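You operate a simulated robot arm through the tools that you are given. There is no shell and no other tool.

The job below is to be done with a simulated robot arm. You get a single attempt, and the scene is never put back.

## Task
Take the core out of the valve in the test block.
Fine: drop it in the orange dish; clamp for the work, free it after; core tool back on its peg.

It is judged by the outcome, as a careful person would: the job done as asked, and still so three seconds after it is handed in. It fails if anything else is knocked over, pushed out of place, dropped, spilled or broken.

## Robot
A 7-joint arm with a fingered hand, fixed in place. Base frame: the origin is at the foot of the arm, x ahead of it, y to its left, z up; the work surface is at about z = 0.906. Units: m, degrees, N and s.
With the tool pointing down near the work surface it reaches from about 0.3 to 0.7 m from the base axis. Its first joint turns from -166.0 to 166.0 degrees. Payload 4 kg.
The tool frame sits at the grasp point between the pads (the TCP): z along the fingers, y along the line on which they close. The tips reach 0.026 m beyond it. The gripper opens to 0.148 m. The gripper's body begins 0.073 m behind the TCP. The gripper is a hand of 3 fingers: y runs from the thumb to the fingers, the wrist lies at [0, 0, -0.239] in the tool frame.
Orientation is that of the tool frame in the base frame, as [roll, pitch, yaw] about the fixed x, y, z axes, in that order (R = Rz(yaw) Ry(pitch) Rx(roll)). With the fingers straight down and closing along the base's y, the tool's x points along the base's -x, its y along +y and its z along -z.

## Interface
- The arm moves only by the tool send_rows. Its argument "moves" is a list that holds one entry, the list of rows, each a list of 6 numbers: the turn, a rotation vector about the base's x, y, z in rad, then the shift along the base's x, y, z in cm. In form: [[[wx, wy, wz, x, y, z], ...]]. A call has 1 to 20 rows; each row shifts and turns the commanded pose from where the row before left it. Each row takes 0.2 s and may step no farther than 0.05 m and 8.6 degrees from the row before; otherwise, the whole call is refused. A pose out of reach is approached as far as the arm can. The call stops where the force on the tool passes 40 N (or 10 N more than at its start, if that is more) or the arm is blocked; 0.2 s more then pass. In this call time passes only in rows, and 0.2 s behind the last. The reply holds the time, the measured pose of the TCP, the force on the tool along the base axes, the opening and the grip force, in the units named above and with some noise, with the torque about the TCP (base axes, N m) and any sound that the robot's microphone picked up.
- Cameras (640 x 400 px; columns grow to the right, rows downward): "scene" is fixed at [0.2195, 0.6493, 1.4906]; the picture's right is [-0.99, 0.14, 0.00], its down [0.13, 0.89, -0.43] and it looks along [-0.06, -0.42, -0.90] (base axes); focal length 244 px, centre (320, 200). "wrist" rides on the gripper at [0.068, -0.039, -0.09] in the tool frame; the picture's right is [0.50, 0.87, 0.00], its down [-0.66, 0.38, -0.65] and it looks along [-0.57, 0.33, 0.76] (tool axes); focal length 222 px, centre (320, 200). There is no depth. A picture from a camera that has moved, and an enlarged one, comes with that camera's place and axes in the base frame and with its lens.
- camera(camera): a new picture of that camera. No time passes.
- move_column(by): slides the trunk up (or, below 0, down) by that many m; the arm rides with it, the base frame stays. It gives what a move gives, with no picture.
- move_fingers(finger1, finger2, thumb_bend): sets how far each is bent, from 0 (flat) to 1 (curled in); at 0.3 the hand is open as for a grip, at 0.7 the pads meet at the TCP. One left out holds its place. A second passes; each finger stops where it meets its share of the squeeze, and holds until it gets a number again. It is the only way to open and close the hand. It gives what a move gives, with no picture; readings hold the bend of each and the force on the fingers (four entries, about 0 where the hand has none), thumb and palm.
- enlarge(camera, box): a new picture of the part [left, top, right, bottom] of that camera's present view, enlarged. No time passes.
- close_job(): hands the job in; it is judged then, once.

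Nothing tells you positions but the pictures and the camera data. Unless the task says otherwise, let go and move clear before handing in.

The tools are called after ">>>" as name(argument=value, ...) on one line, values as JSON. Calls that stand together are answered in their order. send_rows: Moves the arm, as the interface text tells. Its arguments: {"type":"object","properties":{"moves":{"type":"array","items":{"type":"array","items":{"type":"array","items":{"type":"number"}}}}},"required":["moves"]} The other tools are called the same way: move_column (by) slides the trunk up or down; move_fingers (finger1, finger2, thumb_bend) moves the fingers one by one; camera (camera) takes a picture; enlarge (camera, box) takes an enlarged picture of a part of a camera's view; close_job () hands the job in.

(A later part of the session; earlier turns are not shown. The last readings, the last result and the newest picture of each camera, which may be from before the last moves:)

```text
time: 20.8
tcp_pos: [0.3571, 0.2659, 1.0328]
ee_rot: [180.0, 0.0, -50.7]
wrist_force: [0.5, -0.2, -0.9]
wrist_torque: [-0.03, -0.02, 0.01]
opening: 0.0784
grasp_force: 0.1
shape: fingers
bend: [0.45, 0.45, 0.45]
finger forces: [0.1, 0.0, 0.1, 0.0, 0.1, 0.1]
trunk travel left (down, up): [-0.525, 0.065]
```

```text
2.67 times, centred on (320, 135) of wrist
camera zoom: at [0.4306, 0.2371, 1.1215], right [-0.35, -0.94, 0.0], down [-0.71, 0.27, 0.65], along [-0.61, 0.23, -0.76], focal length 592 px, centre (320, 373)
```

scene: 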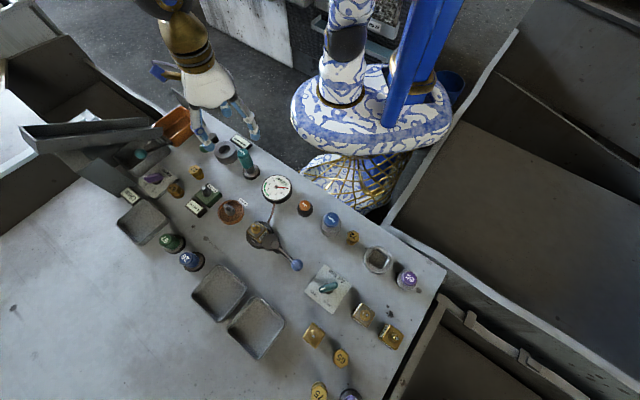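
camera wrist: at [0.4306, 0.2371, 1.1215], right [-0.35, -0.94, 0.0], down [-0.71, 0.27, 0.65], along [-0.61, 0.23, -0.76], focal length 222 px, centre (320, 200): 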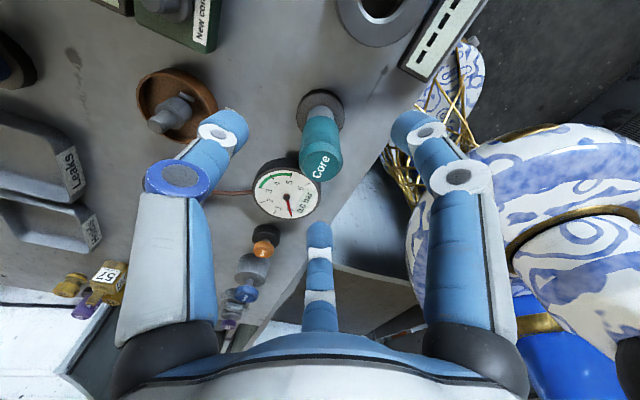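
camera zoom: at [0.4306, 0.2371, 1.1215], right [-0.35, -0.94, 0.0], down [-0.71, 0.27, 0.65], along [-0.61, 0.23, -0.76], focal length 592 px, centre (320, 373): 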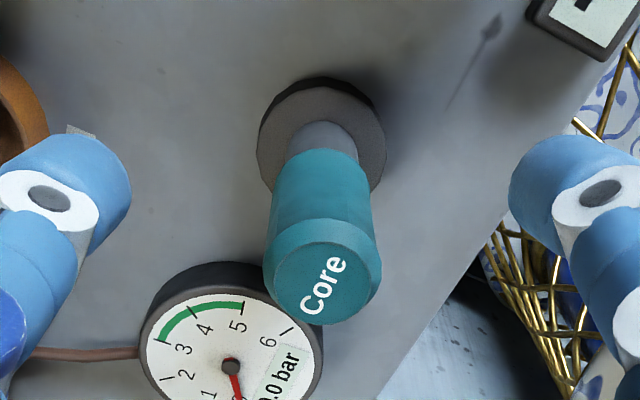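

The tool top is at about (0.360, 0.263, 1.00), the handle about 3 cm wide and 4 cm long. I'll nudge 2–3 mm to centre and lower so the pads are around the handle.

>>> send_rows(moves=[[[0, 0, 0, 0.24, -0.17, -1.6], [0, 0, 0, 0, 0, -1.6], [0, 0, 0, 0, 0, -1.5]]])

>>> camera(camera="wrist")

>>> enlarge(camera="scene", box=[180, 100, 290, 200])

```text
time: 21.6
tcp_pos: [0.3599, 0.2654, 0.9849]
ee_rot: [-179.9, 0.0, -50.7]
wrist_force: [0.2, -1.2, -0.3]
wrist_torque: [0.0, 0.0, 0.0]
opening: 0.0785
grasp_force: 0.1
shape: fingers
bend: [0.45, 0.45, 0.45]
finger forces: [0.1, 0.0, 0.1, 0.1, 0.0, 0.0]
trunk travel left (down, up): [-0.525, 0.065]
```

```text
taken
camera wrist: at [0.4343, 0.2364, 1.0746], right [-0.35, -0.94, 0.0], down [-0.71, 0.27, 0.65], along [-0.61, 0.23, -0.76], focal length 222 px, centre (320, 200)
```

wrist: 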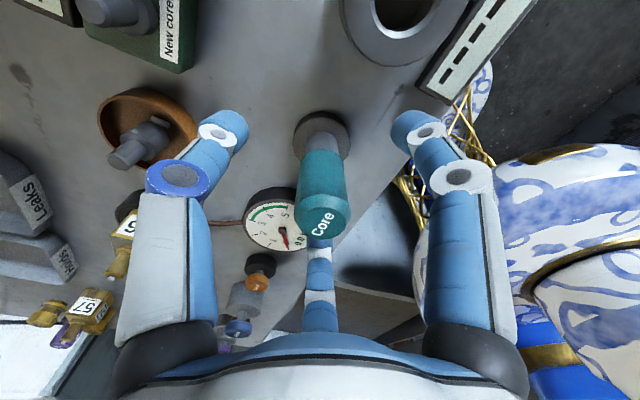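

```text
4.00 times, centred on (235, 150) of scene
camera zoom: at [0.2195, 0.6493, 1.4906], right [-0.99, 0.14, 0.0], down [0.13, 0.89, -0.43], along [-0.06, -0.42, -0.9], focal length 978 px, centre (660, 400)
```

zoom: 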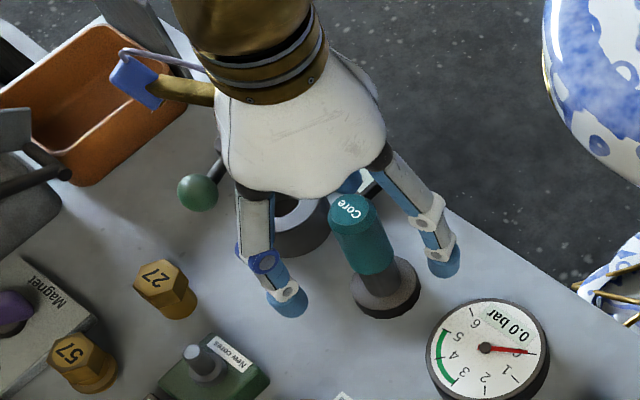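

The handle is centred between the pads and the fingers clear the gauge and ring. I'll close the grip.

>>> move_fingers(finger1=0.7, finger2=0.7, thumb_bend=0.7)

>>> camera(camera="wrist")

```text
time: 22.6
tcp_pos: [0.3607, 0.2644, 0.985]
ee_rot: [179.9, 0.0, -50.8]
wrist_force: [-0.9, 0.1, 0.3]
wrist_torque: [-0.02, -0.01, 0.0]
opening: 0.0188
grasp_force: 9.9
shape: fingers
bend: [0.62, 0.62, 0.66]
finger forces: [6.6, 6.6, 0.0, 0.1, 7.2, 0.0]
trunk travel left (down, up): [-0.525, 0.065]
```

```text
taken
camera wrist: at [0.4343, 0.2363, 1.0747], right [-0.35, -0.94, 0.0], down [-0.71, 0.27, 0.65], along [-0.61, 0.23, -0.76], focal length 222 px, centre (320, 200)
```

wrist: 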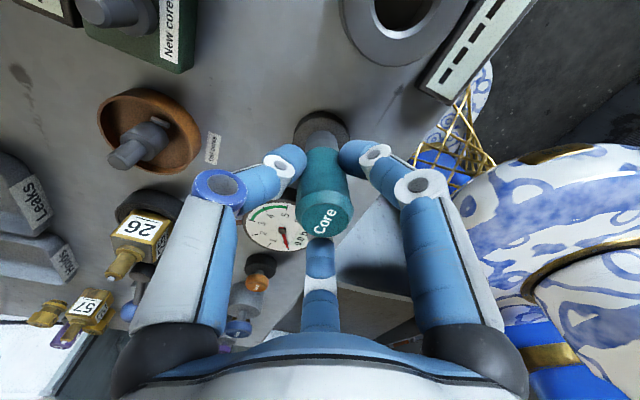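

All three fingers hold the handle with about 7 N each. I'll check how it sits in the grip before lifting.

>>> enlarge(camera="wrist", box=[250, 95, 410, 255])

>>> enlarge(camera="scene", box=[210, 120, 280, 185])

```text
2.50 times, centred on (330, 175) of wrist
camera zoom: at [0.4343, 0.2363, 1.0747], right [-0.35, -0.94, 0.0], down [-0.71, 0.27, 0.65], along [-0.61, 0.23, -0.76], focal length 555 px, centre (295, 262)
```

zoom: 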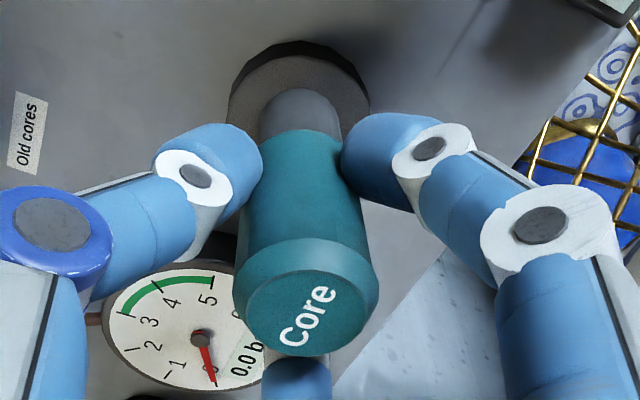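

```text
6.15 times, centred on (245, 152) of scene
camera zoom: at [0.2195, 0.6493, 1.4906], right [-0.99, 0.14, 0.0], down [0.13, 0.89, -0.43], along [-0.06, -0.42, -0.9], focal length 1504 px, centre (782, 492)
```

zoom: 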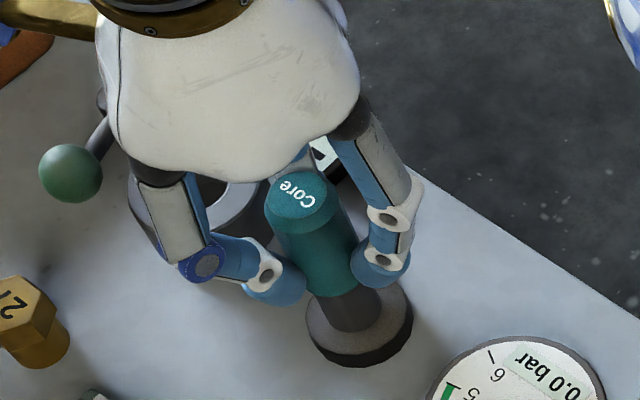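

The handle is held close to centred, at its narrower lower part, so it can't slip through. I'll lift it straight up off its peg.

>>> send_rows(moves=[[[0, 0, 0, 0, 0, 1.0], [0, 0, 0, 0, 0, 1.5], [0, 0, 0, 0, 0, 1.5], [0, 0, 0, 0, 0, 2.0], [0, 0, 0, 0, 0, 2.5], [0, 0, 0, 0, 0, 2.0]]])

>>> camera(camera="wrist")

>>> enlarge(camera="scene", box=[180, 80, 290, 185])

```text
time: 24.0
tcp_pos: [0.3596, 0.2641, 1.0918]
ee_rot: [179.9, 0.0, -50.8]
wrist_force: [0.4, 0.7, -1.8]
wrist_torque: [-0.01, 0.01, -0.02]
opening: 0.0188
grasp_force: 10.5
shape: fingers
bend: [0.62, 0.62, 0.66]
finger forces: [6.5, 6.6, 0.1, 0.0, 7.1, 0.0]
trunk travel left (down, up): [-0.525, 0.065]
```

```text
taken
camera wrist: at [0.4334, 0.2353, 1.18], right [-0.35, -0.94, 0.0], down [-0.71, 0.27, 0.65], along [-0.61, 0.23, -0.76], focal length 222 px, centre (320, 200)
```

wrist: 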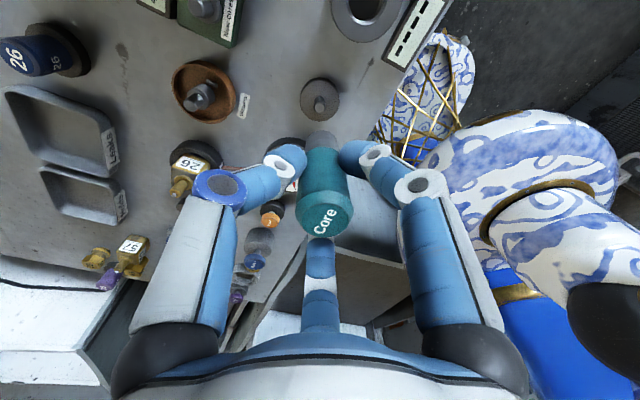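

```text
3.81 times, centred on (235, 132) of scene
camera zoom: at [0.2195, 0.6493, 1.4906], right [-0.99, 0.14, 0.0], down [0.13, 0.89, -0.43], along [-0.06, -0.42, -0.9], focal length 931 px, centre (644, 457)
```

zoom: 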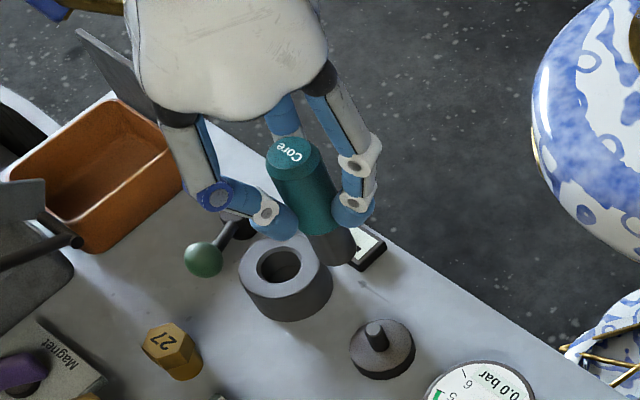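

The tool came off cleanly, showing a small peg. I'll measure the peg and the tool's sleeve in the wrist view, so I can align the tool to the valve stem by comparison.

>>> enlarge(camera="wrist", box=[280, 70, 370, 160])

>>> enlarge(camera="wrist", box=[265, 110, 375, 250])

>>> enlarge(camera="scene", box=[230, 155, 270, 190])

```text
4.44 times, centred on (325, 115) of wrist
camera zoom: at [0.4334, 0.2353, 1.18], right [-0.35, -0.94, 0.0], down [-0.71, 0.27, 0.65], along [-0.61, 0.23, -0.76], focal length 987 px, centre (298, 578)
```

zoom: 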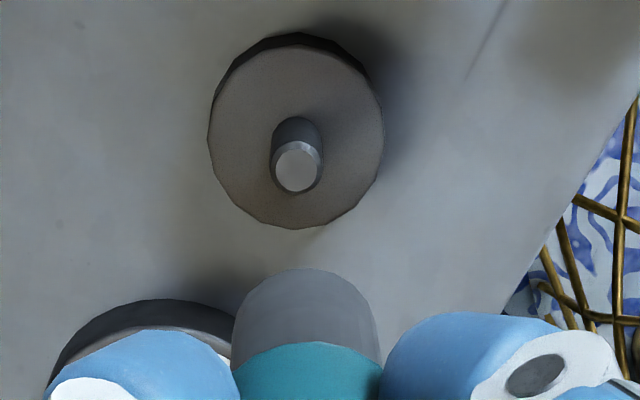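

```text
2.86 times, centred on (320, 180) of wrist
camera zoom: at [0.4334, 0.2353, 1.18], right [-0.35, -0.94, 0.0], down [-0.71, 0.27, 0.65], along [-0.61, 0.23, -0.76], focal length 635 px, centre (320, 257)
```

zoom: 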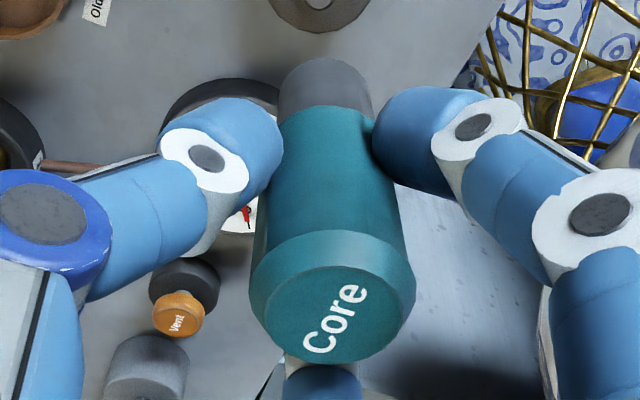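

```text
11.43 times, centred on (250, 172) of scene
camera zoom: at [0.2195, 0.6493, 1.4906], right [-0.99, 0.14, 0.0], down [0.13, 0.89, -0.43], along [-0.06, -0.42, -0.9], focal length 2794 px, centre (1120, 514)
```

zoom: 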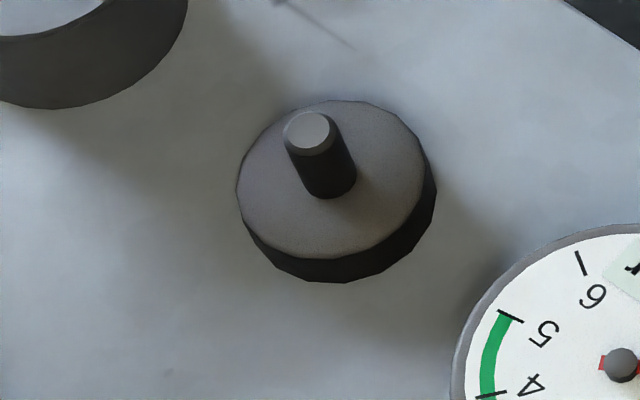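

The peg tip is about (0.358, 0.264, 0.936), and the tool's bottom is about 7.1 cm below the hand's grasp point. I'll carry the tool over to above the valve stem, staying high.

>>> send_rows(moves=[[[0, 0, 0, -0.37, 3.74, 0.3], [0, 0, 0, -0.37, 3.74, 0.3], [0, 0, 0, -0.37, 3.74, 0], [0, 0, 0, -0.37, 3.74, 0], [0, 0, 0, -0.37, 3.74, 0]]])

>>> camera(camera="wrist")

>>> enlarge(camera="wrist", box=[270, 80, 370, 180])

>>> enlarge(camera="scene", box=[215, 180, 305, 260])

```text
time: 25.2
tcp_pos: [0.3409, 0.4523, 1.0979]
ee_rot: [180.0, 0.0, -50.7]
wrist_force: [0.4, -0.9, -0.6]
wrist_torque: [-0.01, -0.07, 0.01]
opening: 0.0187
grasp_force: 9.6
shape: fingers
bend: [0.62, 0.62, 0.66]
finger forces: [6.5, 6.4, 0.1, 0.0, 6.9, 0.1]
trunk travel left (down, up): [-0.525, 0.065]
```

```text
taken
camera wrist: at [0.4147, 0.4239, 1.1863], right [-0.35, -0.94, 0.0], down [-0.71, 0.27, 0.65], along [-0.61, 0.23, -0.76], focal length 222 px, centre (320, 200)
```

wrist: 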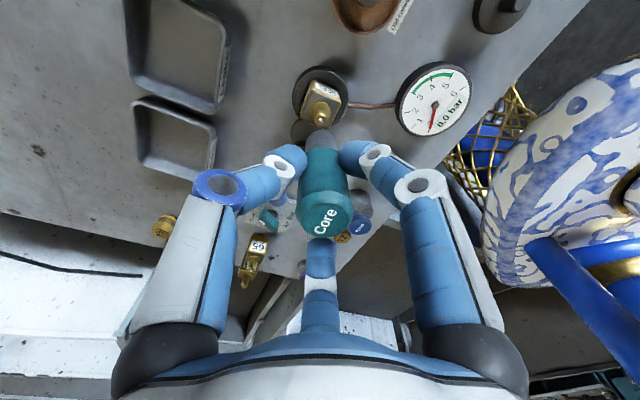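

```text
4.00 times, centred on (320, 130) of wrist
camera zoom: at [0.4147, 0.4239, 1.1863], right [-0.35, -0.94, 0.0], down [-0.71, 0.27, 0.65], along [-0.61, 0.23, -0.76], focal length 888 px, centre (320, 480)
```

zoom: 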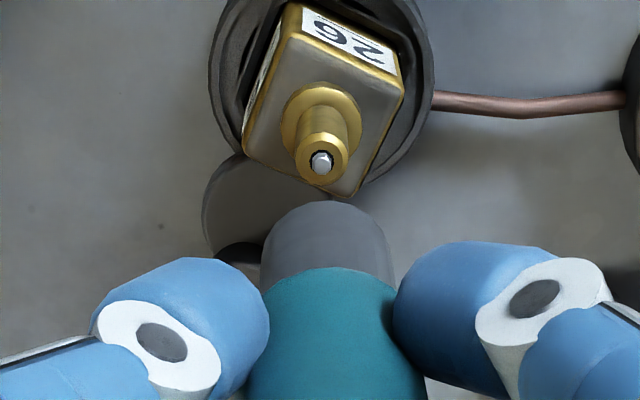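

```text
5.00 times, centred on (260, 220) of scene
camera zoom: at [0.2195, 0.6493, 1.4906], right [-0.99, 0.14, 0.0], down [0.13, 0.89, -0.43], along [-0.06, -0.42, -0.9], focal length 1222 px, centre (620, 100)
```

zoom: 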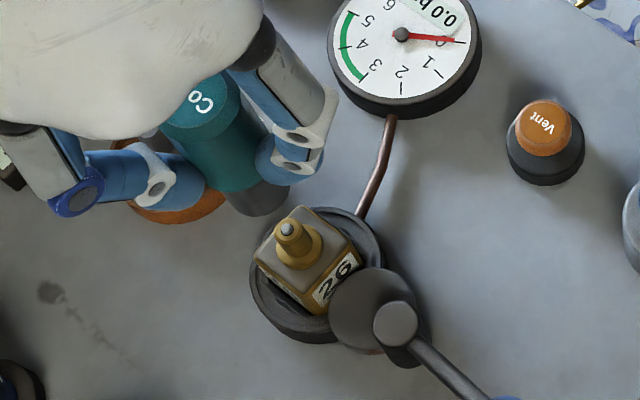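

The stem tip triangulates to about (0.3406, 0.4517, 0.978), within about a millimetre of the tool's line. I'll cross-check with the scene camera in high zoom.

>>> enlarge(camera="scene", box=[240, 190, 285, 235])

>>> enlarge(camera="wrist", box=[290, 100, 350, 150])

```text
8.89 times, centred on (262, 212) of scene
camera zoom: at [0.2195, 0.6493, 1.4906], right [-0.99, 0.14, 0.0], down [0.13, 0.89, -0.43], along [-0.06, -0.42, -0.9], focal length 2173 px, centre (831, 89)
```

zoom: 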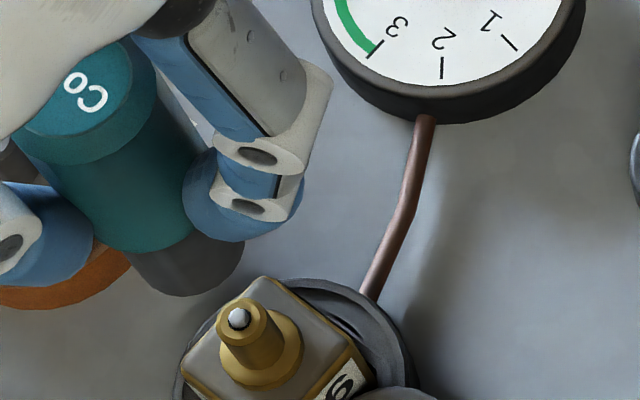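

```text
8.00 times, centred on (320, 125) of wrist
camera zoom: at [0.4147, 0.4239, 1.1863], right [-0.35, -0.94, 0.0], down [-0.71, 0.27, 0.65], along [-0.61, 0.23, -0.76], focal length 1777 px, centre (320, 800)
```

zoom: 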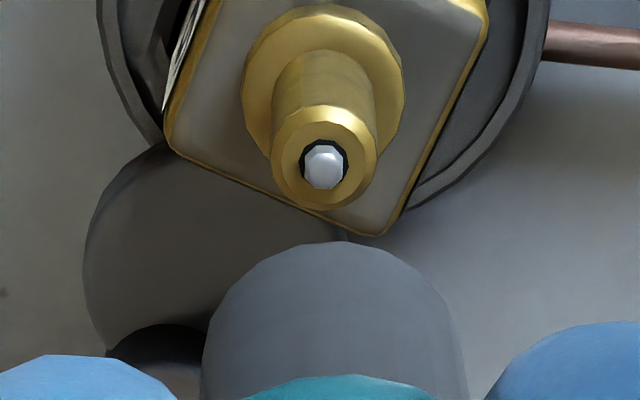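

Both cameras agree that the tool is within about a millimetre: it needs about +0.9 mm in y. I'll apply this and lower until the sleeve is just above the stem.

>>> send_rows(moves=[[[0, 0, 0, 0.03, 0.09, -1.5], [0, 0, 0, 0, 0, -1.5], [0, 0, 0, 0, 0, -0.8]]])

>>> enlarge(camera="scene", box=[240, 190, 285, 235])

>>> enlarge(camera="wrist", box=[280, 80, 370, 160])

```text
time: 26.0
tcp_pos: [0.3407, 0.4513, 1.0587]
ee_rot: [179.9, 0.0, -50.7]
wrist_force: [0.2, 0.1, -0.9]
wrist_torque: [0.0, 0.03, -0.03]
opening: 0.0188
grasp_force: 9.9
shape: fingers
bend: [0.62, 0.62, 0.66]
finger forces: [6.6, 6.4, 0.0, 0.0, 7.0, 0.0]
trunk travel left (down, up): [-0.525, 0.065]
```

```text
8.89 times, centred on (262, 212) of scene
camera zoom: at [0.2195, 0.6493, 1.4906], right [-0.99, 0.14, 0.0], down [0.13, 0.89, -0.43], along [-0.06, -0.42, -0.9], focal length 2173 px, centre (831, 89)
```

zoom: 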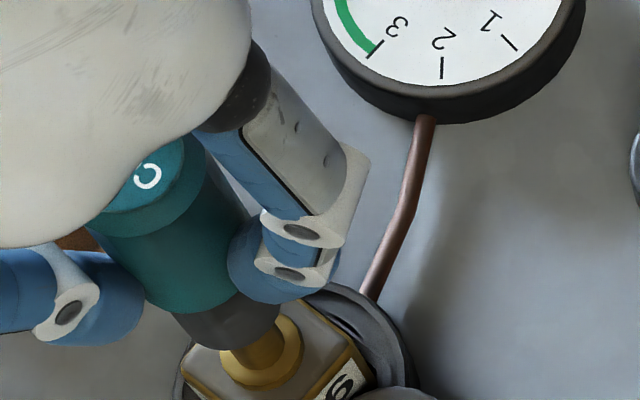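

```text
5.00 times, centred on (325, 120) of wrist
camera zoom: at [0.4151, 0.4234, 1.1478], right [-0.35, -0.94, 0.0], down [-0.71, 0.27, 0.65], along [-0.61, 0.23, -0.76], focal length 1111 px, centre (295, 600)
```

zoom: 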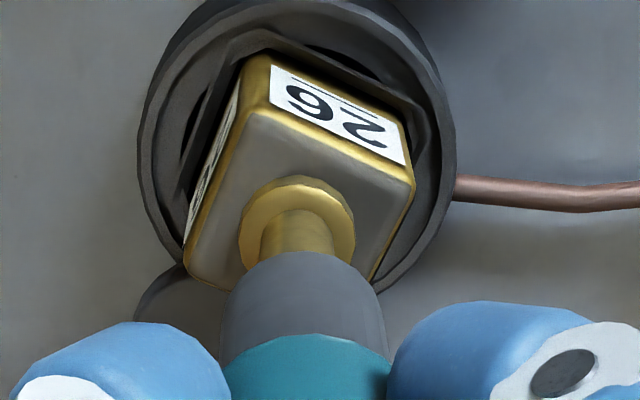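

The sleeve sits right over the stem in both views, with about 0.5 mm left to correct. I'll ease it down in small steps and watch the force.

>>> send_rows(moves=[[[0, 0, 0, 0.01, 0.05, -0.4], [0, 0, 0, 0, 0, -0.4], [0, 0, 0, 0, 0, -0.3], [0, 0, 0, 0, 0, -0.3], [0, 0, 0, 0, 0, -0.3]]])

>>> enlarge(camera="scene", box=[240, 190, 285, 235])

>>> enlarge(camera="wrist", box=[280, 80, 370, 160])

```text
time: 27.2
tcp_pos: [0.3427, 0.453, 1.0414]
ee_rot: [180.0, 0.0, -50.8]
wrist_force: [-0.2, -0.6, -1.4]
wrist_torque: [0.01, 0.01, 0.01]
opening: 0.0184
grasp_force: 10.2
shape: fingers
bend: [0.62, 0.62, 0.66]
finger forces: [6.5, 6.4, 0.0, 0.1, 6.9, 0.0]
trunk travel left (down, up): [-0.525, 0.065]
```

```text
8.89 times, centred on (262, 212) of scene
camera zoom: at [0.2195, 0.6493, 1.4906], right [-0.99, 0.14, 0.0], down [0.13, 0.89, -0.43], along [-0.06, -0.42, -0.9], focal length 2173 px, centre (831, 89)
```

zoom: 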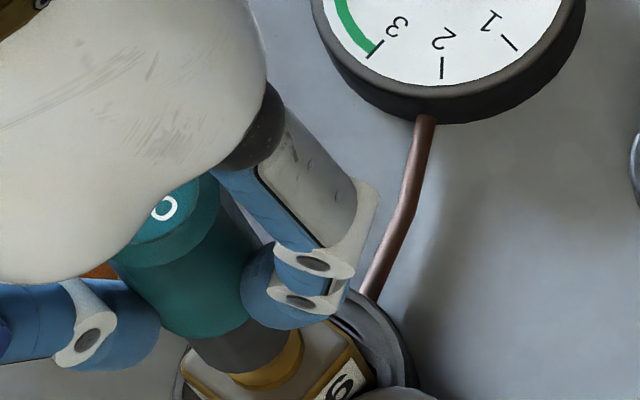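

```text
5.00 times, centred on (325, 120) of wrist
camera zoom: at [0.4163, 0.4236, 1.1312], right [-0.35, -0.94, 0.0], down [-0.71, 0.27, 0.65], along [-0.61, 0.23, -0.76], focal length 1111 px, centre (295, 600)
```

zoom: 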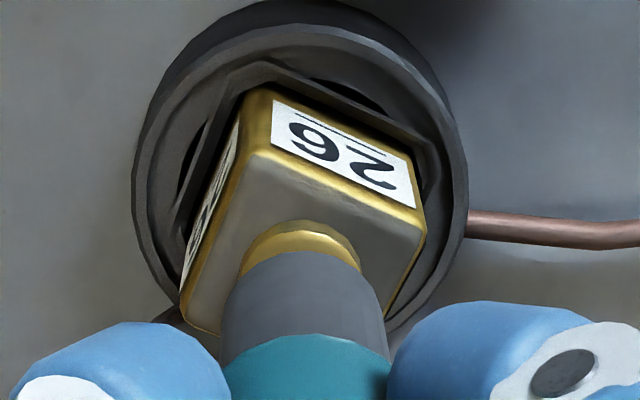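

The sleeve has slid over the stem with no side force. I'll lower further in small steps until it seats.

>>> send_rows(moves=[[[0, 0, 0, 0, 0, -0.25], [0, 0, 0, 0, 0, -0.25], [0, 0, 0, 0, 0, -0.2]]])

>>> enlarge(camera="wrist", box=[280, 80, 370, 160])

```text
time: 28.0
tcp_pos: [0.3427, 0.4525, 1.0343]
ee_rot: [179.8, 0.1, -50.8]
wrist_force: [-0.2, 0.1, -0.8]
wrist_torque: [0.0, 0.0, 0.0]
opening: 0.0186
grasp_force: 9.7
shape: fingers
bend: [0.62, 0.62, 0.66]
finger forces: [6.5, 6.4, 0.0, 0.0, 7.0, 0.1]
trunk travel left (down, up): [-0.525, 0.065]
```

```text
5.00 times, centred on (325, 120) of wrist
camera zoom: at [0.4162, 0.4235, 1.1241], right [-0.35, -0.93, 0.0], down [-0.71, 0.27, 0.65], along [-0.61, 0.23, -0.76], focal length 1111 px, centre (295, 600)
```

zoom: 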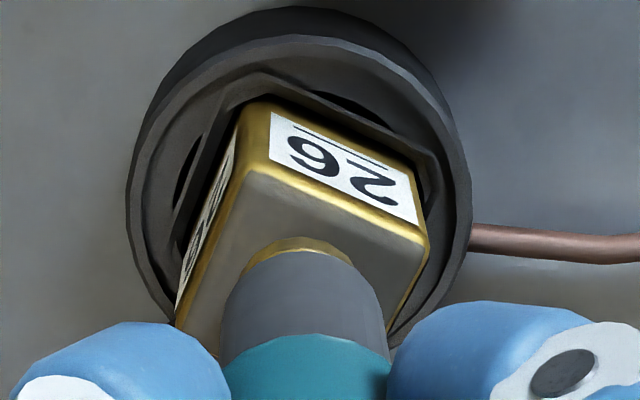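

Still no contact, with the sleeve about 6 mm above the flange. I'll go on gently.

>>> send_rows(moves=[[[0, 0, 0, 0, 0, -0.2], [0, 0, 0, 0, 0, -0.2], [0, 0, 0, 0, 0, -0.15]]])

>>> enlarge(camera="wrist", box=[280, 80, 370, 160])

```text
time: 28.8
tcp_pos: [0.3434, 0.4528, 1.0284]
ee_rot: [179.9, -0.1, -50.8]
wrist_force: [0.2, -0.3, -0.5]
wrist_torque: [-0.02, 0.0, 0.0]
opening: 0.0185
grasp_force: 10.2
shape: fingers
bend: [0.62, 0.62, 0.66]
finger forces: [6.6, 6.4, 0.0, 0.0, 7.0, 0.1]
trunk travel left (down, up): [-0.525, 0.065]
```

```text
5.00 times, centred on (325, 120) of wrist
camera zoom: at [0.4164, 0.4237, 1.1181], right [-0.35, -0.94, 0.0], down [-0.71, 0.27, 0.65], along [-0.61, 0.23, -0.76], focal length 1111 px, centre (295, 600)
```

zoom: 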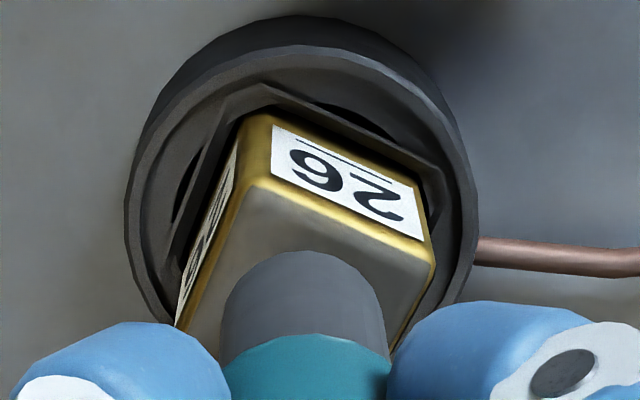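

The sleeve now hides the flange, so it must be almost seated. I'll make millimetre steps until I feel contact.

>>> send_rows(moves=[[[0, 0, 0, 0, 0, -0.1], [0, 0, 0, 0, 0, -0.1], [0, 0, 0, 0, 0, -0.1]]])

```text
time: 29.6
tcp_pos: [0.3425, 0.453, 1.0281]
ee_rot: [-179.9, 0.0, -50.8]
wrist_force: [-1.0, 1.9, 6.6]
wrist_torque: [0.0, -0.01, 0.0]
opening: 0.0185
grasp_force: 11.2
shape: fingers
bend: [0.63, 0.62, 0.66]
finger forces: [6.7, 7.4, 0.0, 0.0, 7.9, 0.0]
trunk travel left (down, up): [-0.525, 0.065]
```

Contact: about 7 N of seating force on the valve. I'll turn anticlockwise and listen for a release.

>>> send_rows(moves=[[[0, 0, 0.14, 0, 0, 0], [0, 0, 0.14, 0, 0, 0], [0, 0, 0.14, 0, 0, 0], [0, 0, 0.14, 0, 0, 0], [0, 0, 0.14, 0, 0, 0], [0, 0, 0.14, 0, 0, 0]]])

>>> camera(camera="wrist")

```text
time: 31.0
tcp_pos: [0.3419, 0.4535, 1.0269]
ee_rot: [-180.0, 0.0, -2.6]
wrist_force: [0.3, 0.4, 4.8]
wrist_torque: [0.01, 0.01, -0.01]
opening: 0.0185
grasp_force: 11.3
shape: fingers
bend: [0.63, 0.62, 0.66]
finger forces: [7.1, 8.0, 0.0, 0.1, 8.6, 0.0]
trunk travel left (down, up): [-0.525, 0.065]
```

```text
taken
camera wrist: at [0.412, 0.4875, 1.116], right [0.46, -0.89, 0.0], down [-0.67, -0.35, 0.65], along [-0.58, -0.3, -0.76], focal length 222 px, centre (320, 200)
```

wrist: 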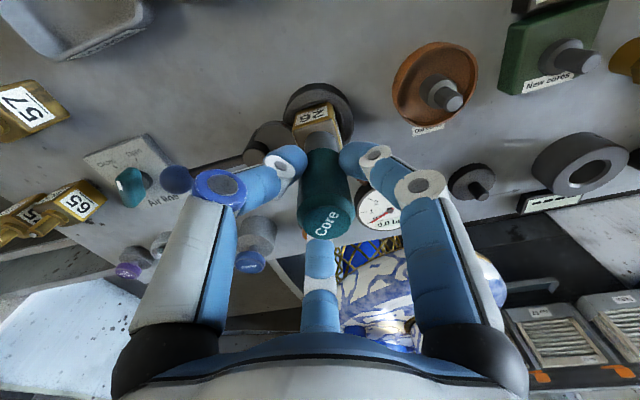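

The tool turns with the hand and there's little resistance. I'll keep turning anticlockwise.

>>> send_rows(moves=[[[0, 0, 0.14, 0, 0, 0], [0, 0, 0.14, 0, 0, 0], [0, 0, 0.14, 0, 0, 0], [0, 0, 0.14, 0, 0, 0], [0, 0, 0.14, 0, 0, 0], [0, 0, 0.14, 0, 0, 0], [0, 0, 0.14, 0, 0, 0], [0, 0, 0.14, 0, 0, 0], [0, 0, 0.14, 0, 0, 0], [0, 0, 0.14, 0, 0, 0]]])

>>> camera(camera="wrist")

```text
time: 33.2
tcp_pos: [0.3416, 0.4536, 1.0275]
ee_rot: [179.9, 0.0, 77.7]
wrist_force: [-3.9, 1.8, 7.8]
wrist_torque: [0.09, 0.16, -0.09]
opening: 0.0188
grasp_force: 12.3
shape: fingers
bend: [0.63, 0.62, 0.66]
finger forces: [6.3, 7.3, 0.0, 0.0, 11.2, 0.0]
trunk travel left (down, up): [-0.525, 0.065]
```

```text
taken
camera wrist: at [0.3182, 0.5255, 1.116], right [0.95, 0.3, 0.0], down [0.23, -0.72, 0.65], along [0.2, -0.62, -0.76], focal length 222 px, centre (320, 200)
```

wrist: 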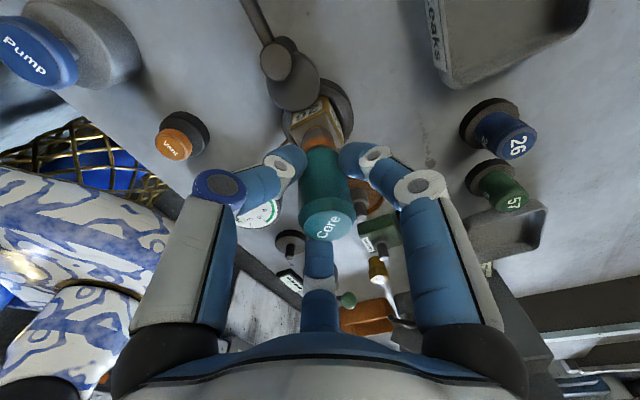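

An orange band has appeared at the base of the sleeve, and there is now some opposing torque. I'll look closely.

>>> enlarge(camera="wrist", box=[260, 80, 380, 180])

>>> enlarge(camera="scene", box=[230, 180, 310, 260])

```text
4.00 times, centred on (320, 130) of wrist
camera zoom: at [0.3182, 0.5255, 1.116], right [0.95, 0.3, 0.0], down [0.23, -0.72, 0.65], along [0.2, -0.62, -0.76], focal length 888 px, centre (320, 480)
```

zoom: 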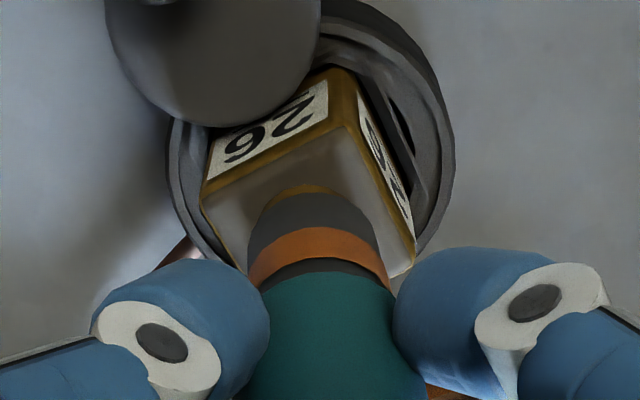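

```text
5.00 times, centred on (270, 220) of scene
camera zoom: at [0.2195, 0.6493, 1.4906], right [-0.99, 0.14, 0.0], down [0.13, 0.89, -0.43], along [-0.06, -0.42, -0.9], focal length 1222 px, centre (570, 100)
```

zoom: 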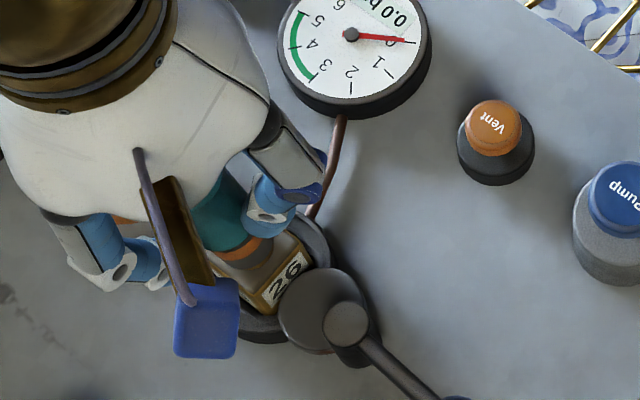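

An orange ring now shows on the sleeve, probably the tool's "core held" sign. I'll turn a little more and see whether the resistance grows.

>>> send_rows(moves=[[[0, 0, 0.1, 0, 0, 0], [0, 0, 0.1, 0, 0, 0]]])

>>> enlarge(camera="wrist", box=[250, 80, 390, 250])

```text
time: 33.8
tcp_pos: [0.3405, 0.4517, 1.026]
ee_rot: [179.9, -0.1, 89.1]
wrist_force: [-4.3, 0.5, 6.4]
wrist_torque: [0.05, 0.19, -0.06]
opening: 0.0183
grasp_force: 12.8
shape: fingers
bend: [0.63, 0.62, 0.66]
finger forces: [6.3, 7.2, 0.0, 0.0, 11.3, 0.0]
trunk travel left (down, up): [-0.525, 0.065]
```

```text
2.35 times, centred on (320, 165) of wrist
camera zoom: at [0.3041, 0.5191, 1.1159], right [0.87, 0.49, 0.0], down [0.37, -0.66, 0.65], along [0.32, -0.57, -0.76], focal length 523 px, centre (320, 282)
```

zoom: 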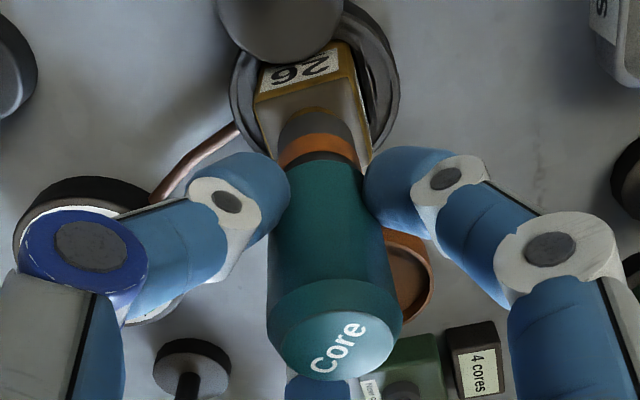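

The tool turned with the hand the whole way, and the small side force comes from the tool's slight offset in the grip. I'll take out the side load and lift gently to see whether the core comes out with it.

>>> send_rows(moves=[[[0, 0, 0, -0.12, 0.02, 0.1], [0, 0, 0, 0, 0, 0.4], [0, 0, 0, 0, 0, 0.5]]])

>>> enlarge(camera="wrist", box=[260, 80, 380, 180])

```text
time: 34.6
tcp_pos: [0.3422, 0.4526, 1.0363]
ee_rot: [179.9, -0.1, 89.0]
wrist_force: [-0.8, 0.0, -1.9]
wrist_torque: [0.03, 0.02, -0.01]
opening: 0.0184
grasp_force: 10.0
shape: fingers
bend: [0.63, 0.62, 0.66]
finger forces: [6.7, 6.6, 0.0, 0.0, 7.4, 0.1]
trunk travel left (down, up): [-0.525, 0.065]
```

```text
4.00 times, centred on (320, 130) of wrist
camera zoom: at [0.3037, 0.52, 1.1255], right [0.87, 0.48, 0.0], down [0.37, -0.66, 0.65], along [0.32, -0.57, -0.76], focal length 888 px, centre (320, 480)
```

zoom: 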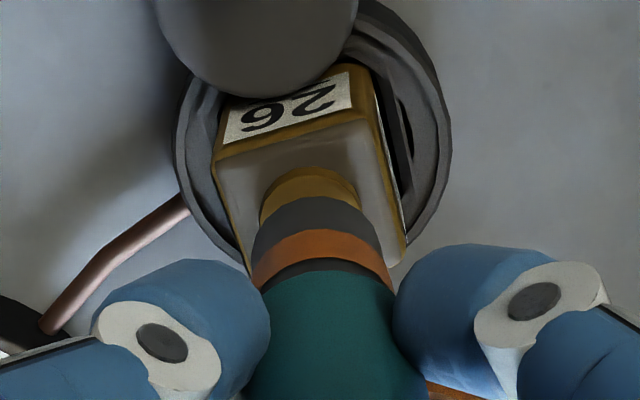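

It lifts freely with no drag and the orange ring stays. I'll raise it clear and look at the stem.

>>> send_rows(moves=[[[0, 0, 0, 0, 0, 1.0], [0, 0, 0, 0, 0, 1.5], [0, 0, 0, 0, 0, 1.5], [0, 0, 0, 0, 0, 1.5]]])

>>> camera(camera="wrist")

>>> enlarge(camera="wrist", box=[270, 70, 370, 160])

>>> enlarge(camera="scene", box=[235, 190, 295, 250])

```text
time: 35.6
tcp_pos: [0.3411, 0.4535, 1.0936]
ee_rot: [180.0, 0.0, 89.1]
wrist_force: [-0.3, -0.6, -0.7]
wrist_torque: [0.02, 0.0, -0.01]
opening: 0.0184
grasp_force: 10.8
shape: fingers
bend: [0.63, 0.62, 0.66]
finger forces: [6.9, 6.8, 0.0, 0.0, 7.1, 0.1]
trunk travel left (down, up): [-0.525, 0.065]
```

```text
taken
camera wrist: at [0.3036, 0.52, 1.1816], right [0.87, 0.48, 0.0], down [0.37, -0.66, 0.65], along [0.32, -0.57, -0.76], focal length 222 px, centre (320, 200)
```

wrist: 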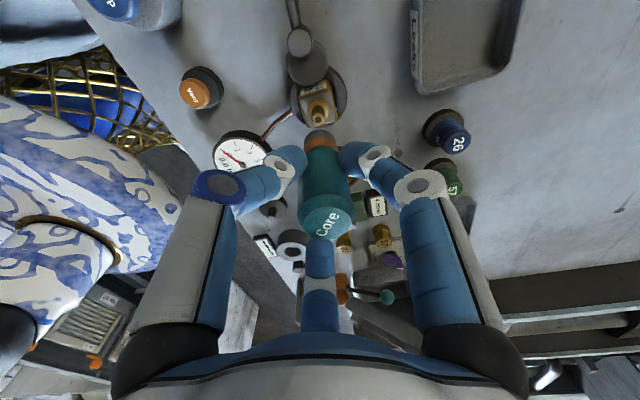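

```text
4.44 times, centred on (320, 115) of wrist
camera zoom: at [0.3036, 0.52, 1.1816], right [0.87, 0.48, 0.0], down [0.37, -0.66, 0.65], along [0.32, -0.57, -0.76], focal length 987 px, centre (320, 578)
```

zoom: 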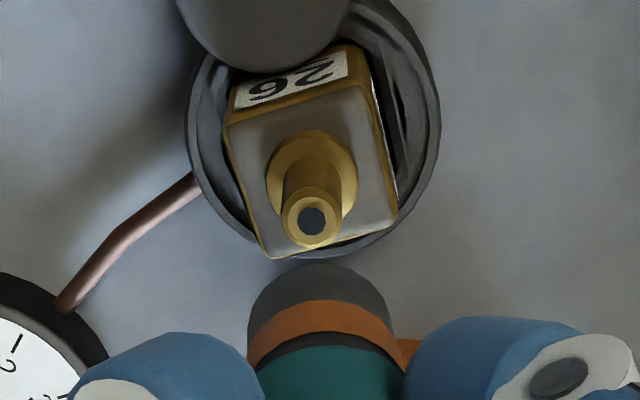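

```text
6.67 times, centred on (265, 220) of scene
camera zoom: at [0.2195, 0.6493, 1.4906], right [-0.99, 0.14, 0.0], down [0.13, 0.89, -0.43], along [-0.06, -0.42, -0.9], focal length 1630 px, centre (687, 67)
```

zoom: 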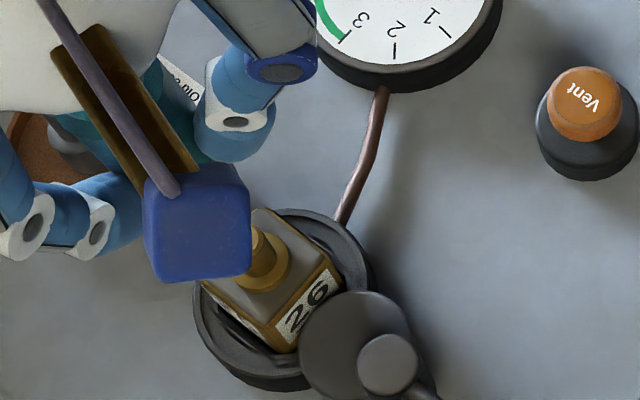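

The stem's bore is now dark and empty, so the core is in the tool. Next I carry it to above the post in the orange "Old cores" dish at about (0.410, 0.381).

>>> send_rows(moves=[[[0, 0, 0, 2.23, -2.33, 0], [0, 0, 0, 2.23, -2.33, 0], [0, 0, 0, 2.23, -2.33, 0]]])

>>> camera(camera="wrist")

>>> enlarge(camera="wrist", box=[270, 60, 370, 150])

>>> enlarge(camera="scene", box=[190, 170, 270, 240])

```text
time: 36.4
tcp_pos: [0.4087, 0.3829, 1.0912]
ee_rot: [-180.0, -0.1, 89.0]
wrist_force: [0.0, -0.2, -0.9]
wrist_torque: [0.01, -0.01, -0.01]
opening: 0.0183
grasp_force: 10.6
shape: fingers
bend: [0.63, 0.62, 0.66]
finger forces: [6.9, 6.8, 0.0, 0.0, 7.2, 0.1]
trunk travel left (down, up): [-0.525, 0.065]
```

```text
taken
camera wrist: at [0.3708, 0.4497, 1.1809], right [0.87, 0.48, 0.0], down [0.37, -0.66, 0.65], along [0.32, -0.57, -0.76], focal length 222 px, centre (320, 200)
```

wrist: 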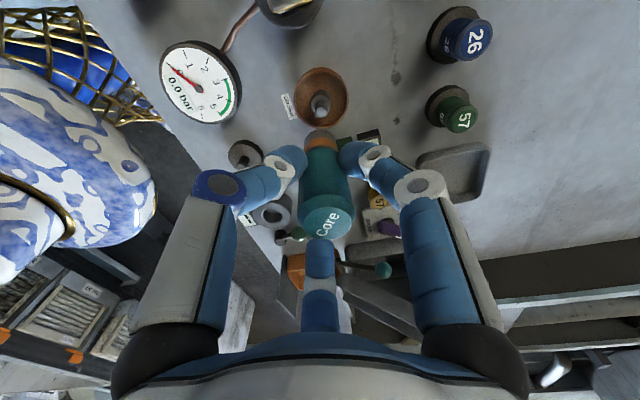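

```text
4.44 times, centred on (320, 105) of wrist
camera zoom: at [0.3708, 0.4497, 1.1809], right [0.87, 0.48, 0.0], down [0.37, -0.66, 0.65], along [0.32, -0.57, -0.76], focal length 987 px, centre (320, 622)
```

zoom: 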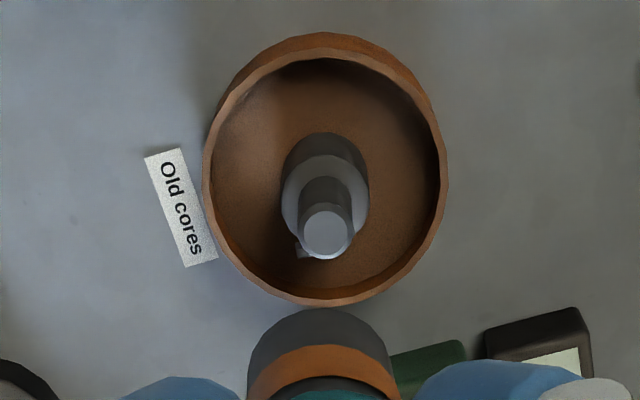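

```text
5.71 times, centred on (230, 205) of scene
camera zoom: at [0.2195, 0.6493, 1.4906], right [-0.99, 0.14, 0.0], down [0.13, 0.89, -0.43], along [-0.06, -0.42, -0.9], focal length 1397 px, centre (834, 171)
```

zoom: 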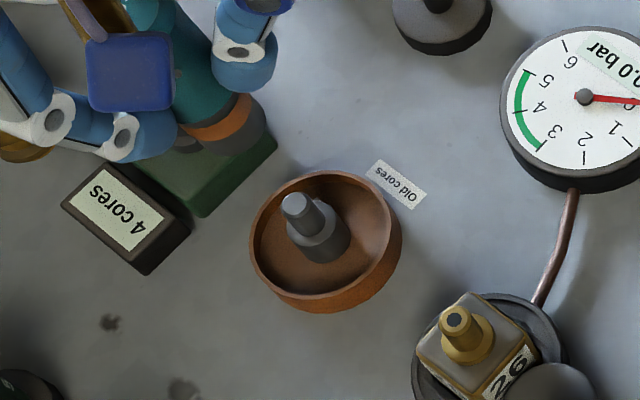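

The post tip is about 1.5 mm to +x of the tool's line in both views. I'll correct this, lower to about 2 cm above the post, and recheck.

>>> send_rows(moves=[[[0, 0, 0, 0.14, 0.04, -1.7], [0, 0, 0, 0, 0, -1.7], [0, 0, 0, 0, 0, -1.6]]])

>>> enlarge(camera="wrist", box=[270, 60, 370, 150])

>>> enlarge(camera="scene", box=[205, 175, 260, 225])

```text
time: 37.2
tcp_pos: [0.408, 0.384, 1.041]
ee_rot: [179.9, 0.1, 89.0]
wrist_force: [-0.1, 0.2, -1.3]
wrist_torque: [-0.02, 0.0, -0.01]
opening: 0.0186
grasp_force: 9.9
shape: fingers
bend: [0.63, 0.62, 0.66]
finger forces: [6.9, 6.8, 0.0, 0.0, 7.1, 0.0]
trunk travel left (down, up): [-0.525, 0.065]
```

```text
4.44 times, centred on (320, 105) of wrist
camera zoom: at [0.3711, 0.4503, 1.1301], right [0.87, 0.49, 0.0], down [0.37, -0.66, 0.65], along [0.32, -0.57, -0.76], focal length 987 px, centre (320, 622)
```

zoom: 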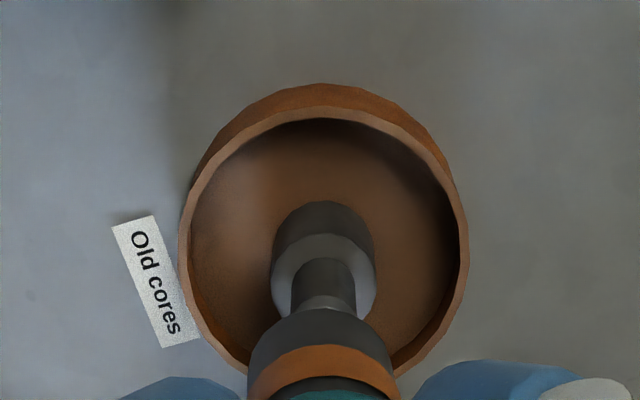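

```text
8.00 times, centred on (232, 200) of scene
camera zoom: at [0.2195, 0.6493, 1.4906], right [-0.99, 0.14, 0.0], down [0.13, 0.89, -0.43], along [-0.06, -0.42, -0.9], focal length 1956 px, centre (1020, 200)
```

zoom: 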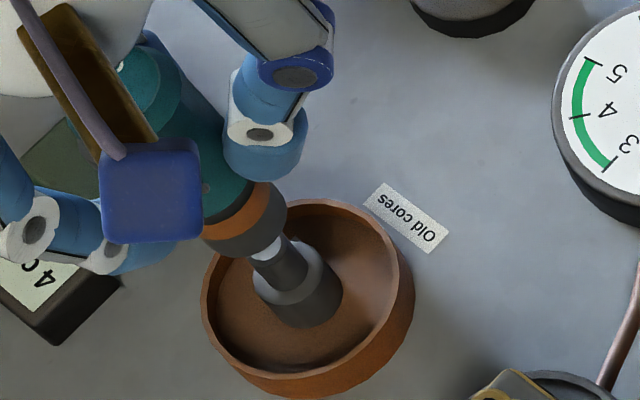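

The sleeve is lined up with the post within about half a millimetre laterally. I'll add a small y correction and ease it down over the post.

>>> send_rows(moves=[[[0, 0, 0, 0.02, 0.07, -0.5], [0, 0, 0, 0, 0, -0.5], [0, 0, 0, 0, 0, -0.4], [0, 0, 0, 0, 0, -0.3], [0, 0, 0, 0, 0, -0.3], [0, 0, 0, 0, 0, -0.3]]])

>>> enlarge(camera="wrist", box=[270, 60, 370, 150])

>>> enlarge(camera="scene", box=[205, 175, 260, 225])

```text
time: 38.6
tcp_pos: [0.4101, 0.3855, 1.019]
ee_rot: [180.0, 0.1, 89.0]
wrist_force: [-0.1, -0.8, -0.7]
wrist_torque: [0.01, 0.01, -0.04]
opening: 0.0182
grasp_force: 10.4
shape: fingers
bend: [0.63, 0.62, 0.66]
finger forces: [6.9, 6.8, 0.0, 0.0, 7.1, 0.0]
trunk travel left (down, up): [-0.525, 0.065]
```

```text
4.44 times, centred on (320, 105) of wrist
camera zoom: at [0.3725, 0.4511, 1.1076], right [0.87, 0.48, 0.0], down [0.37, -0.66, 0.65], along [0.32, -0.57, -0.76], focal length 987 px, centre (320, 622)
```

zoom: 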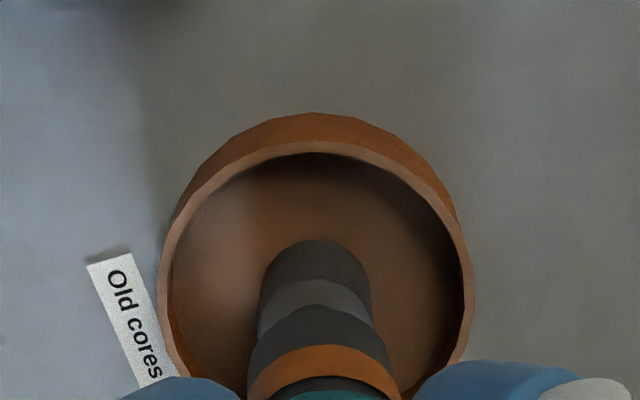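

```text
8.00 times, centred on (232, 200) of scene
camera zoom: at [0.2195, 0.6493, 1.4906], right [-0.99, 0.14, 0.0], down [0.13, 0.89, -0.43], along [-0.06, -0.42, -0.9], focal length 1956 px, centre (1020, 200)
```

zoom: 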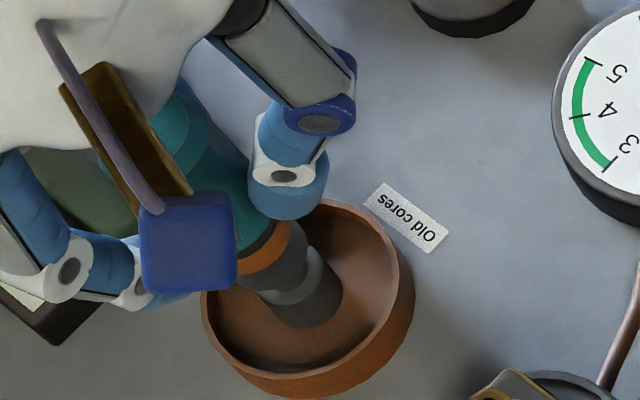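

The sleeve is over the post tip without force. I'll lower in small steps until it seats on the shoulder.

>>> send_rows(moves=[[[0, 0, 0, -0.05, -0.03, -0.2], [0, 0, 0, 0, 0, -0.2], [0, 0, 0, 0, 0, -0.2], [0, 0, 0, 0, 0, -0.2]]])

>>> enlarge(camera="wrist", box=[270, 60, 370, 150])

```text
time: 39.6
tcp_pos: [0.4082, 0.3832, 1.0111]
ee_rot: [179.9, 0.0, 89.0]
wrist_force: [0.4, -0.8, -1.0]
wrist_torque: [0.04, -0.03, 0.02]
opening: 0.0186
grasp_force: 10.3
shape: fingers
bend: [0.63, 0.62, 0.66]
finger forces: [6.9, 6.8, 0.0, 0.0, 7.1, 0.0]
trunk travel left (down, up): [-0.525, 0.065]
```

```text
4.44 times, centred on (320, 105) of wrist
camera zoom: at [0.3719, 0.4505, 1.0996], right [0.87, 0.48, 0.0], down [0.37, -0.66, 0.65], along [0.32, -0.57, -0.76], focal length 987 px, centre (320, 622)
```

zoom: 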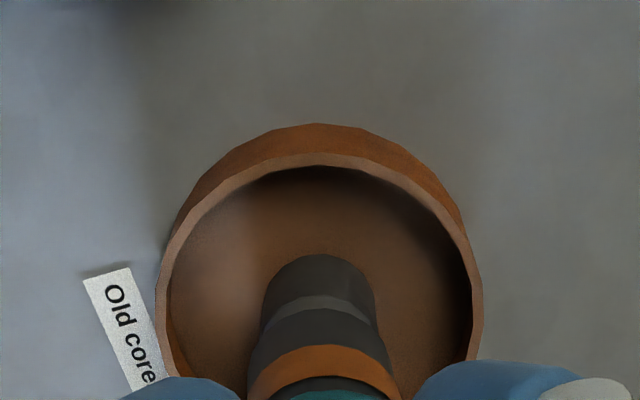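

Still free; the shoulder is just below. I'll continue down until contact.

>>> send_rows(moves=[[[0, 0, 0, 0, 0, -0.2], [0, 0, 0, 0, 0, -0.2], [0, 0, 0, 0, 0, -0.15], [0, 0, 0, 0, 0, -0.15]]])

>>> enlarge(camera="wrist", box=[270, 60, 370, 150])

```text
time: 40.6
tcp_pos: [0.4098, 0.3834, 1.0037]
ee_rot: [180.0, -0.1, 89.0]
wrist_force: [0.0, 0.9, -0.2]
wrist_torque: [0.02, 0.02, -0.01]
opening: 0.0184
grasp_force: 10.4
shape: fingers
bend: [0.63, 0.62, 0.66]
finger forces: [7.0, 7.0, 0.0, 0.1, 7.2, 0.1]
trunk travel left (down, up): [-0.525, 0.065]
```

```text
4.44 times, centred on (320, 105) of wrist
camera zoom: at [0.3719, 0.4507, 1.0926], right [0.87, 0.48, 0.0], down [0.37, -0.66, 0.65], along [0.32, -0.57, -0.76], focal length 987 px, centre (320, 622)
```

zoom: 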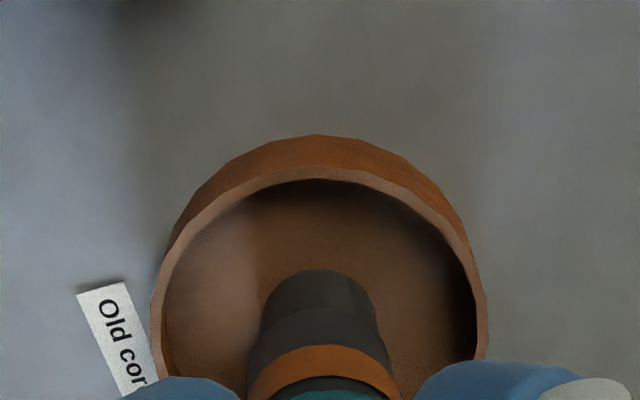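

It's about to seat on the shoulder. I'll press lightly onto it.

>>> send_rows(moves=[[[0, 0, 0, 0, 0, -0.12], [0, 0, 0, 0, 0, -0.12], [0, 0, 0, 0, 0, -0.12]]])

>>> enlarge(camera="wrist", box=[270, 60, 370, 150])

```text
time: 41.4
tcp_pos: [0.4085, 0.383, 1.0013]
ee_rot: [179.9, -0.1, 89.0]
wrist_force: [-2.2, 0.1, 11.5]
wrist_torque: [0.0, 0.0, -0.01]
opening: 0.0181
grasp_force: 13.3
shape: fingers
bend: [0.63, 0.62, 0.66]
finger forces: [8.3, 8.0, 0.0, 0.0, 9.9, 0.0]
trunk travel left (down, up): [-0.525, 0.065]
```

```text
4.44 times, centred on (320, 105) of wrist
camera zoom: at [0.3707, 0.4501, 1.0904], right [0.87, 0.49, 0.0], down [0.37, -0.66, 0.65], along [0.32, -0.57, -0.76], focal length 987 px, centre (320, 622)
```

zoom: 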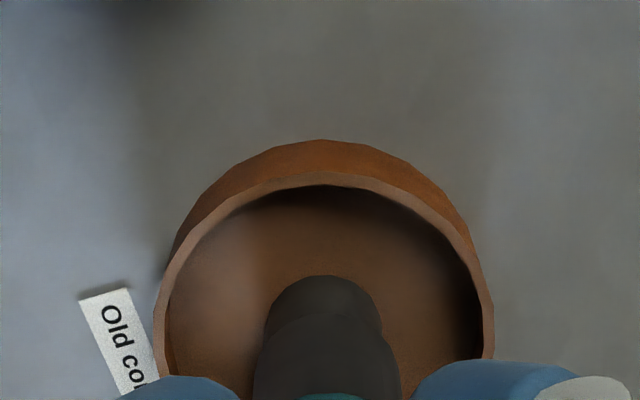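

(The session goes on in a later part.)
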